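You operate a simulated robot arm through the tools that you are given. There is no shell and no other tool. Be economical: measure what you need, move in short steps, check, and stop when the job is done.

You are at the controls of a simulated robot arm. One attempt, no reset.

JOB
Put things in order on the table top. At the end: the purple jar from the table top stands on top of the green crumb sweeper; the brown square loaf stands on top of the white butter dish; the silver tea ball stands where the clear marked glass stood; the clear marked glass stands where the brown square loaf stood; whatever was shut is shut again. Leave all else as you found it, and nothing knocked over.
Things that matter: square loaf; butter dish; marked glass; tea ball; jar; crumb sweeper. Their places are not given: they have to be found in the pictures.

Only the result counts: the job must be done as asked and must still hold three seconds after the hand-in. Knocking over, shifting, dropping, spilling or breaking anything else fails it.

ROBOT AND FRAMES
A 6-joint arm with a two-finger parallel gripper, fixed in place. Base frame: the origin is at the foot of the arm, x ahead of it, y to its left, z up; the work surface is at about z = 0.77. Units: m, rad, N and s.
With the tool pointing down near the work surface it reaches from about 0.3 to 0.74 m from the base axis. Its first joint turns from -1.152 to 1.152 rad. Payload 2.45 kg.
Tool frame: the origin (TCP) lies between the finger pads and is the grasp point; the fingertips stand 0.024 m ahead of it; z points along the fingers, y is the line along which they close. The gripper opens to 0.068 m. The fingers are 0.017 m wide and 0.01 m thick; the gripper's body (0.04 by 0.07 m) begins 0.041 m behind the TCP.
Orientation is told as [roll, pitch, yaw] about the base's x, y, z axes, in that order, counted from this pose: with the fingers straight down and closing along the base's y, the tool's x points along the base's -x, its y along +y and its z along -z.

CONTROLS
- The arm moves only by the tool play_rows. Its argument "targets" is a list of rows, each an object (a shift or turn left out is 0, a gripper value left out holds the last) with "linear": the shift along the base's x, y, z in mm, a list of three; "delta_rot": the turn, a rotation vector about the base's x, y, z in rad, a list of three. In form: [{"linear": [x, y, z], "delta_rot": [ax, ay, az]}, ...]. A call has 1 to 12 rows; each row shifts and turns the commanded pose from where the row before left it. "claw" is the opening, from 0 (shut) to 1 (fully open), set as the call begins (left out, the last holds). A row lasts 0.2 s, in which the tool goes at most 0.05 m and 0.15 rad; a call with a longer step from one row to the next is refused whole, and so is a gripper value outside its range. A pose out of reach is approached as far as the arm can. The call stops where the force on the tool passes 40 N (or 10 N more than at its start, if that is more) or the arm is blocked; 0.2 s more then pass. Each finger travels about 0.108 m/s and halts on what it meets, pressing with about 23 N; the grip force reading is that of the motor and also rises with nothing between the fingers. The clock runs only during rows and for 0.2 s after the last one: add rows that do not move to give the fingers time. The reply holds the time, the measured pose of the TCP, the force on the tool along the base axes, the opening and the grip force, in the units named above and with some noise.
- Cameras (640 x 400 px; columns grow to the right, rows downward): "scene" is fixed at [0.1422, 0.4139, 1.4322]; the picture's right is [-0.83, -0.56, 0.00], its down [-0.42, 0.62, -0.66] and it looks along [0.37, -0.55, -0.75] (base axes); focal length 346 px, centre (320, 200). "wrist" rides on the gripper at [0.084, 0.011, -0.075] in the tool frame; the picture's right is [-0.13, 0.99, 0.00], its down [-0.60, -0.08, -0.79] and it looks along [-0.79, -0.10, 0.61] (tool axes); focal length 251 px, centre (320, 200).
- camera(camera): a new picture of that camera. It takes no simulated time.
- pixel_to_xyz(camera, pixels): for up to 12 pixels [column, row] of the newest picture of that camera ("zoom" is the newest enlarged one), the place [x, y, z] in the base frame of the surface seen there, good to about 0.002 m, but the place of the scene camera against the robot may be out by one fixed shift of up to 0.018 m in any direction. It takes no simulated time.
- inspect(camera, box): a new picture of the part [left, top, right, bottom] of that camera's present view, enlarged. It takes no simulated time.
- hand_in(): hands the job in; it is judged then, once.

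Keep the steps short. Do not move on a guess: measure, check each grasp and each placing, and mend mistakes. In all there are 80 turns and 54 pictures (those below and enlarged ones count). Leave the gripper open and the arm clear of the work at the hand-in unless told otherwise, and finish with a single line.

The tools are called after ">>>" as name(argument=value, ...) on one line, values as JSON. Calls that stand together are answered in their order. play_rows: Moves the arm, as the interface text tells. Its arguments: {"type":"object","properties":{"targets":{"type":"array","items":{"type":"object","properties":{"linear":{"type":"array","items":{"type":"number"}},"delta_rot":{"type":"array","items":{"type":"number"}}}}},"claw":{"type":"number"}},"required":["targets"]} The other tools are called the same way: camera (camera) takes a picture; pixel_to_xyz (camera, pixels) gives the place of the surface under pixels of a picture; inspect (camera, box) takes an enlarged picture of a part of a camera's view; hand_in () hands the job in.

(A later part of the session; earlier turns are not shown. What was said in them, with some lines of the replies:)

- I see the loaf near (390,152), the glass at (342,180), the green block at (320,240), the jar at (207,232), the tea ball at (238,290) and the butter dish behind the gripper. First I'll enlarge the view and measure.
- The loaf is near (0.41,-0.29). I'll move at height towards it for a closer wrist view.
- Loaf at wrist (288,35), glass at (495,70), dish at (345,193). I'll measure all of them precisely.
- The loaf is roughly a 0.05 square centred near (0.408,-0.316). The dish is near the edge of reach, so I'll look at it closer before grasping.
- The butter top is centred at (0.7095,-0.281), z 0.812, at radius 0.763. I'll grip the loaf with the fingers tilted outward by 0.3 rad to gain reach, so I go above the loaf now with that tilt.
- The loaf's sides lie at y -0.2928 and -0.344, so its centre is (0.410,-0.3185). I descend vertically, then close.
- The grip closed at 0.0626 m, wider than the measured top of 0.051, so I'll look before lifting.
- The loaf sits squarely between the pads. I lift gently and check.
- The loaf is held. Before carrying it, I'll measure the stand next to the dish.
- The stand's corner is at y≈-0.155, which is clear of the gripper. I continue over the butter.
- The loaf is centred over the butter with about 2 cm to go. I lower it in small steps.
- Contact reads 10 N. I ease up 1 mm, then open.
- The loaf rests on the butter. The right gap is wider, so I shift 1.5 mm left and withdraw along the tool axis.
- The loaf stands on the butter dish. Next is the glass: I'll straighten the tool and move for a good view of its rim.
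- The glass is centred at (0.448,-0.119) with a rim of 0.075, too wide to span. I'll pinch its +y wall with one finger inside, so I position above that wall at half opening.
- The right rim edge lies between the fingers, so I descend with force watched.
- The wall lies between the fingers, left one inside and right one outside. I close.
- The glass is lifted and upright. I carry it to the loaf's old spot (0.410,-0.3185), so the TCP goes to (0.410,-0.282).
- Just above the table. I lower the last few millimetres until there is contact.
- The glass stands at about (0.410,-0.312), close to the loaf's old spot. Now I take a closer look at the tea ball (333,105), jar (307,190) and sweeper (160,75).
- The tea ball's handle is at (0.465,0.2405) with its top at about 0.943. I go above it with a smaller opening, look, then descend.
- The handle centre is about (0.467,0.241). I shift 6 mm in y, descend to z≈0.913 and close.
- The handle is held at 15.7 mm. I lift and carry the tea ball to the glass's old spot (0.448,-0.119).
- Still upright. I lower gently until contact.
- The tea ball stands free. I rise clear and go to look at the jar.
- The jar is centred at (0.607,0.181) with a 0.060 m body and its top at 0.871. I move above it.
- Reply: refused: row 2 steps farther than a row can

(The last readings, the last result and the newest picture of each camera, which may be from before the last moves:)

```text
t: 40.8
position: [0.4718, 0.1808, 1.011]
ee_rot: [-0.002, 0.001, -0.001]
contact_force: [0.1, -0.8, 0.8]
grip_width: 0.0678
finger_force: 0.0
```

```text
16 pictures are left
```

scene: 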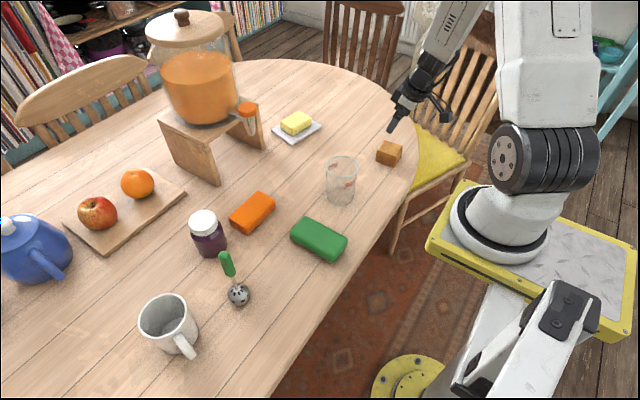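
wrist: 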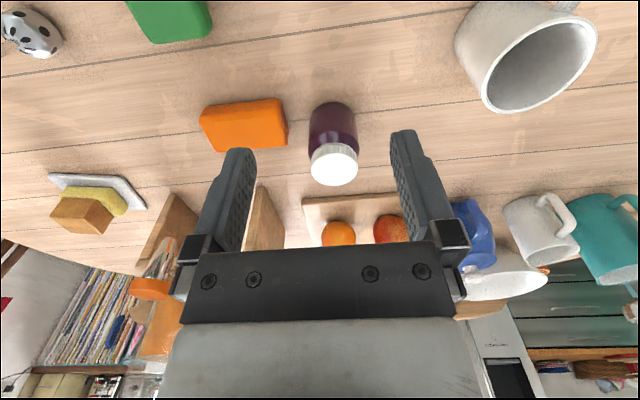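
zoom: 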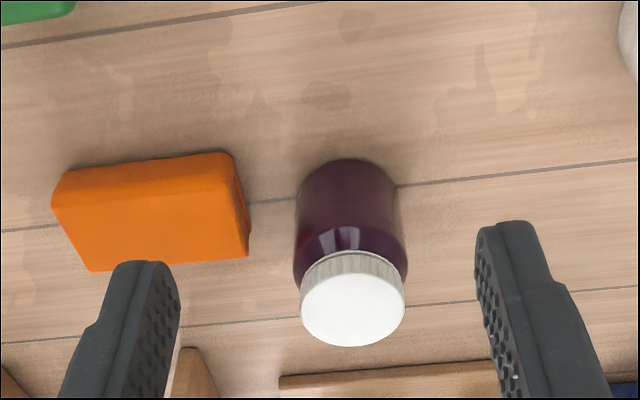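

That was refused because the steps were too long, so I repeat with shorter rows.

>>> play_rows(targets=[{"linear": [34, -1, -20]}, {"linear": [34, 0, -22]}, {"linear": [34, 0, -22]}, {"linear": [34, 0, -22]}, {}])

>>> camera(camera="wrist")

>>> inspect(camera="scene", box=[140, 130, 290, 280])

```text
t: 42.0
position: [0.6084, 0.1808, 0.9286]
ee_rot: [0.0, 0.0, -0.001]
contact_force: [-0.1, -0.7, -0.7]
grip_width: 0.068
finger_force: 0.1
```

```text
15 pictures are left
```

wrist: 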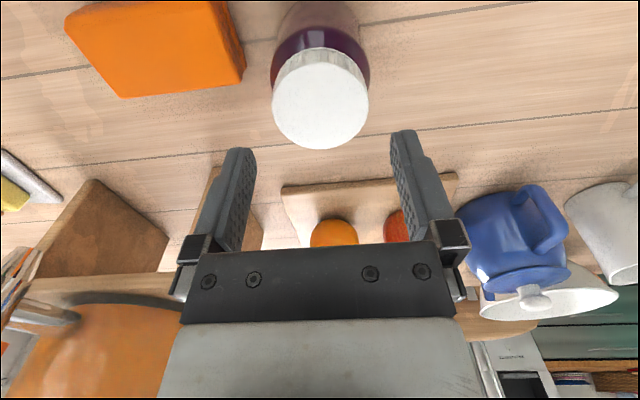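

```text
2.67 times, centred on (215, 205) of scene
```

zoom: 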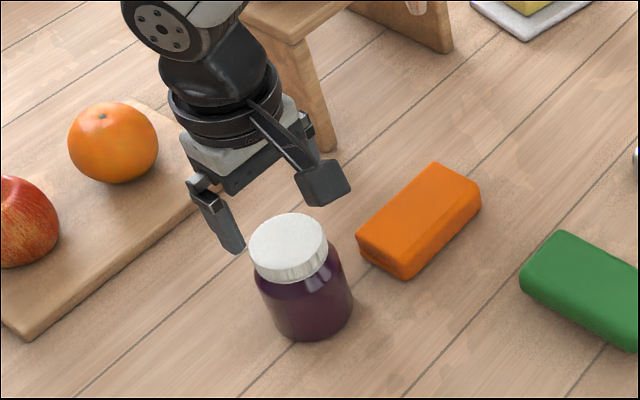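

The lid is centred on column 320. I descend to grasp height.

>>> play_rows(targets=[{"linear": [-1, 0, -30]}, {"linear": [0, 0, -25]}, {"linear": [0, 0, -18]}, {"linear": [0, 0, -8]}, {}])

>>> play_rows(targets=[{}, {}, {}], claw=0)

>>> camera(camera="wrist")

```text
t: 43.2
position: [0.6068, 0.1815, 0.844]
ee_rot: [0.001, -0.001, -0.001]
contact_force: [-0.4, 0.0, 0.2]
grip_width: 0.0681
finger_force: 0.1
```

```text
t: 44.0
position: [0.6064, 0.1819, 0.8448]
ee_rot: [0.001, 0.0, 0.0]
contact_force: [0.3, 0.0, 0.0]
grip_width: 0.0673
finger_force: 23.1
```

```text
13 pictures are left
```

wrist: 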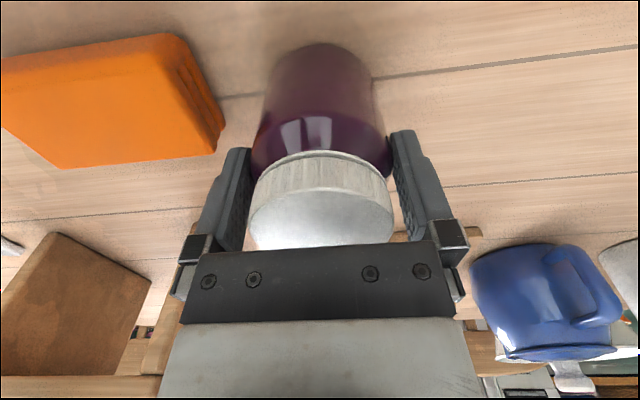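

It grips the jar's shoulder at 0.0673 m. I lift slightly to test.

>>> play_rows(targets=[{"linear": [0, 0, 8]}, {"linear": [0, 0, 20]}, {"linear": [0, 0, 35]}, {"linear": [0, 0, 20]}, {}])

>>> inspect(camera="scene", box=[140, 130, 290, 280])

```text
t: 45.2
position: [0.6052, 0.1803, 0.9327]
ee_rot: [-0.001, -0.001, 0.0]
contact_force: [-0.1, 0.7, -4.1]
grip_width: 0.0668
finger_force: 23.3
```

```text
2.67 times, centred on (215, 205) of scene
```

zoom: 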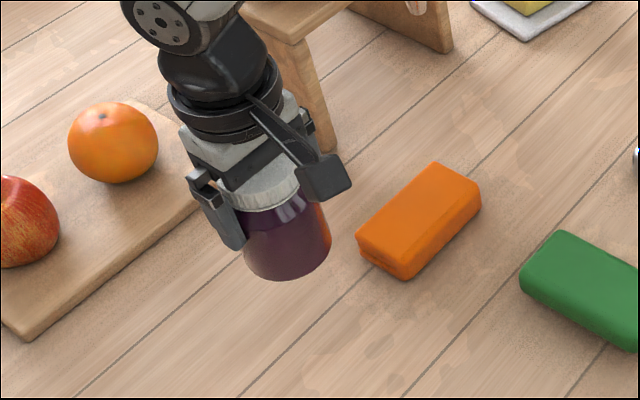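

The jar is held level. I carry it to above the sweeper's centre (0.4055,0.0466).

>>> play_rows(targets=[{"linear": [-34, -22, 2]}, {"linear": [-34, -23, 2]}, {"linear": [-33, -23, 0]}, {"linear": [-33, -22, 0]}, {"linear": [-33, -22, 0]}, {"linear": [-33, -23, 0]}, {}, {}])

>>> camera(camera="wrist")

>>> inspect(camera="scene", box=[260, 150, 380, 270])

```text
t: 47.0
position: [0.406, 0.0456, 0.937]
ee_rot: [0.0, 0.001, 0.0]
contact_force: [0.1, -1.1, -3.4]
grip_width: 0.0668
finger_force: 23.0
```

```text
11 pictures are left
```

wrist: 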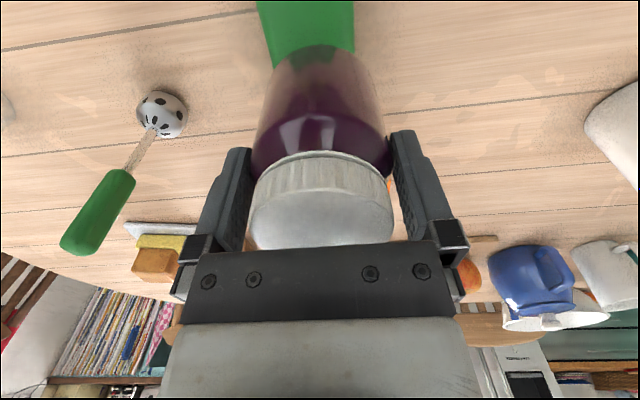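

```text
3.33 times, centred on (320, 210) of scene
```

zoom: 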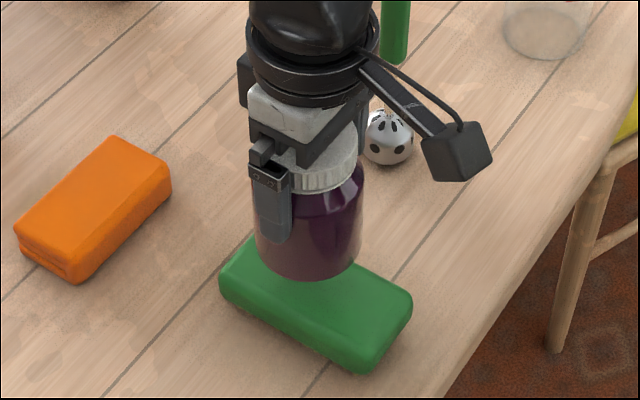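

The jar is aligned with the sweeper's middle. I lower it to just above contact.

>>> play_rows(targets=[{"linear": [0, 0, -20]}, {"linear": [0, 0, -15]}, {"linear": [0, 0, -6]}, {"linear": [0, 0, -3]}, {}])

```text
t: 48.2
position: [0.4061, 0.0456, 0.8904]
ee_rot: [0.0, 0.001, 0.0]
contact_force: [-0.2, -0.1, -3.8]
grip_width: 0.0672
finger_force: 23.5
```

>>> play_rows(targets=[{"linear": [0, 0, -2]}, {"linear": [0, 0, -1]}, {}])

>>> inspect(camera="scene", box=[260, 160, 380, 280])

```text
t: 49.0
position: [0.406, 0.0458, 0.8879]
ee_rot: [0.001, 0.001, 0.0]
contact_force: [-0.3, 1.4, -4.0]
grip_width: 0.0672
finger_force: 22.6
```

```text
3.33 times, centred on (320, 220) of scene
```

zoom: 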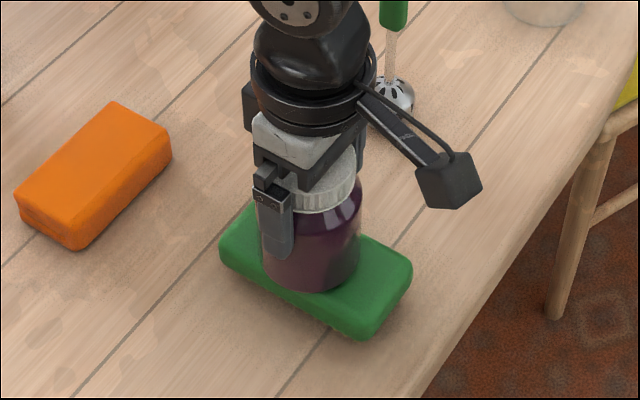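

Nearly touching and well centred. I continue in 1 mm steps.

>>> play_rows(targets=[{"linear": [0, 0, -1]}, {"linear": [0, 0, -1]}, {}])

```text
t: 49.8
position: [0.4068, 0.0465, 0.8875]
ee_rot: [0.002, 0.0, 0.0]
contact_force: [-1.9, -3.3, 10.8]
grip_width: 0.0671
finger_force: 23.2
```

Contact is made. I ease 0.8 mm, open fully and look at the clearance.

>>> play_rows(targets=[{"linear": [0, 0, 0.8]}, {}])

>>> play_rows(targets=[{}, {}, {}], claw=1)

>>> play_rows(targets=[{"linear": [0, 0, 3]}, {"linear": [0, 0, 3]}, {}])

>>> camera(camera="wrist")

```text
t: 50.4
position: [0.4071, 0.047, 0.8869]
ee_rot: [-0.001, -0.001, -0.001]
contact_force: [-0.4, 2.9, 6.4]
grip_width: 0.0671
finger_force: 23.3
```

```text
t: 51.2
position: [0.4063, 0.0463, 0.8874]
ee_rot: [-0.001, 0.0, -0.001]
contact_force: [0.4, 0.1, 0.2]
grip_width: 0.0682
finger_force: 0.1
```

```text
t: 52.0
position: [0.406, 0.0461, 0.8929]
ee_rot: [0.0, 0.002, 0.001]
contact_force: [0.1, 0.8, -0.8]
grip_width: 0.0678
finger_force: 0.0
```

```text
8 pictures are left
```

wrist: 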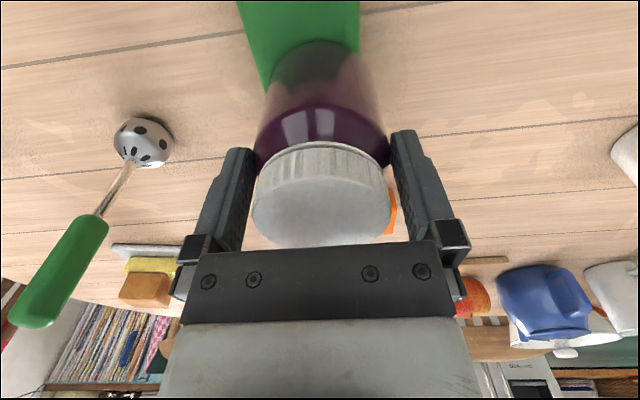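

The jar stays behind as the hand rises with no drag force. I continue upward slowly.

>>> play_rows(targets=[{"linear": [0, 0, 6]}, {"linear": [0, 0, 10]}, {"linear": [0, 0, 20]}, {"linear": [0, 0, 30]}, {"linear": [0, 0, 40]}, {"linear": [-30, 0, 30]}, {"linear": [-30, 0, 10]}, {}])

>>> camera(camera="wrist")

>>> camera(camera="scene")

```text
t: 53.8
position: [0.3479, 0.0451, 1.0382]
ee_rot: [0.0, 0.001, -0.001]
contact_force: [-0.2, 0.5, -0.5]
grip_width: 0.068
finger_force: 0.1
```

```text
7 pictures are left
```

wrist: 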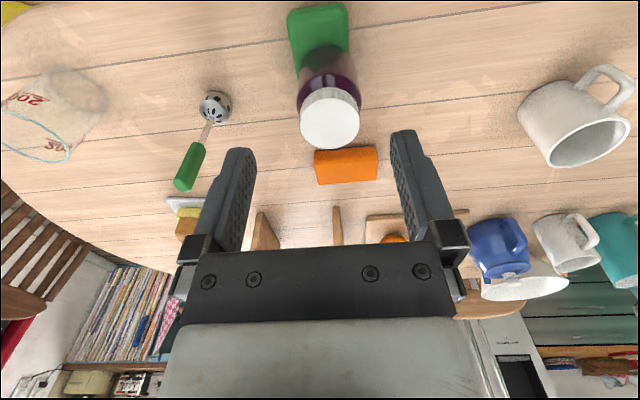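

```text
6 pictures are left
```

scene: 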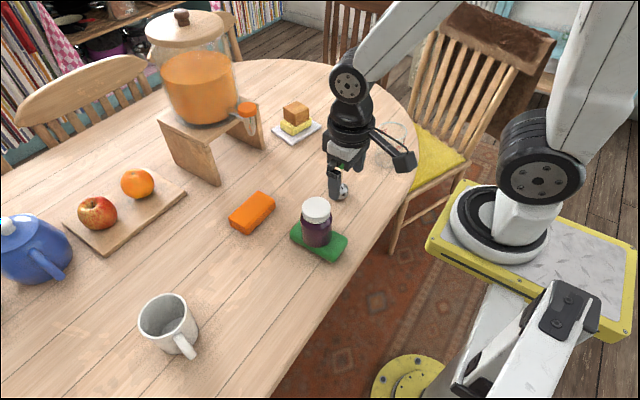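

All four are in place. One check of where the tea ball and jar stand.

>>> pixel_to_xyz(camera="wrist", pixels=[[214, 105], [188, 170], [330, 120], [330, 98], [292, 10], [347, 8], [185, 180]])

>>> play_rows(targets=[{"linear": [-10, 20, 30]}, {"linear": [0, 20, 30]}, {}])

>>> inspect(camera="scene", box=[260, 80, 440, 280])

```text
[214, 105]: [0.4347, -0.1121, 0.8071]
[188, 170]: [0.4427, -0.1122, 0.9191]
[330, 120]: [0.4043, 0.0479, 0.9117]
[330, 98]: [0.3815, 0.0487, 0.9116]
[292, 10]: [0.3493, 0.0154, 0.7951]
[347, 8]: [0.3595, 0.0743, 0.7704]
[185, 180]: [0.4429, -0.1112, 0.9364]
```

```text
t: 54.6
position: [0.3373, 0.0881, 1.0988]
ee_rot: [0.0, 0.0, -0.001]
contact_force: [0.1, -0.8, 0.0]
grip_width: 0.0679
finger_force: 0.1
```

```text
2.00 times, centred on (350, 180) of scene
```

zoom: 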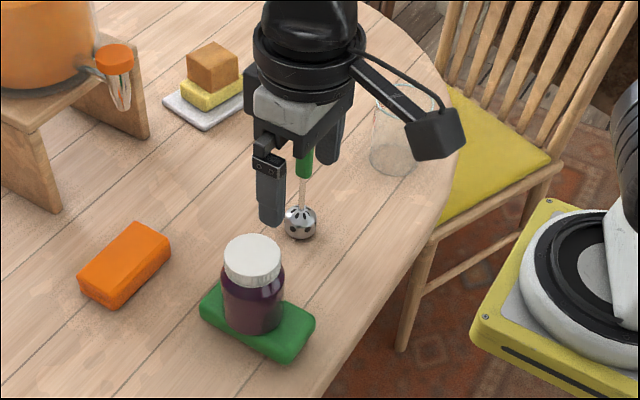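

Everything stands as asked, with the gripper open and clear. I hand in.

>>> hand_in()

```text
The job is handed in.
```

The job is handed in: the jar is on the crumb sweeper, the loaf on the butter dish, the tea ball at the glass's old spot, and the glass within about 6 mm of the loaf's old spot; nothing was knocked over.
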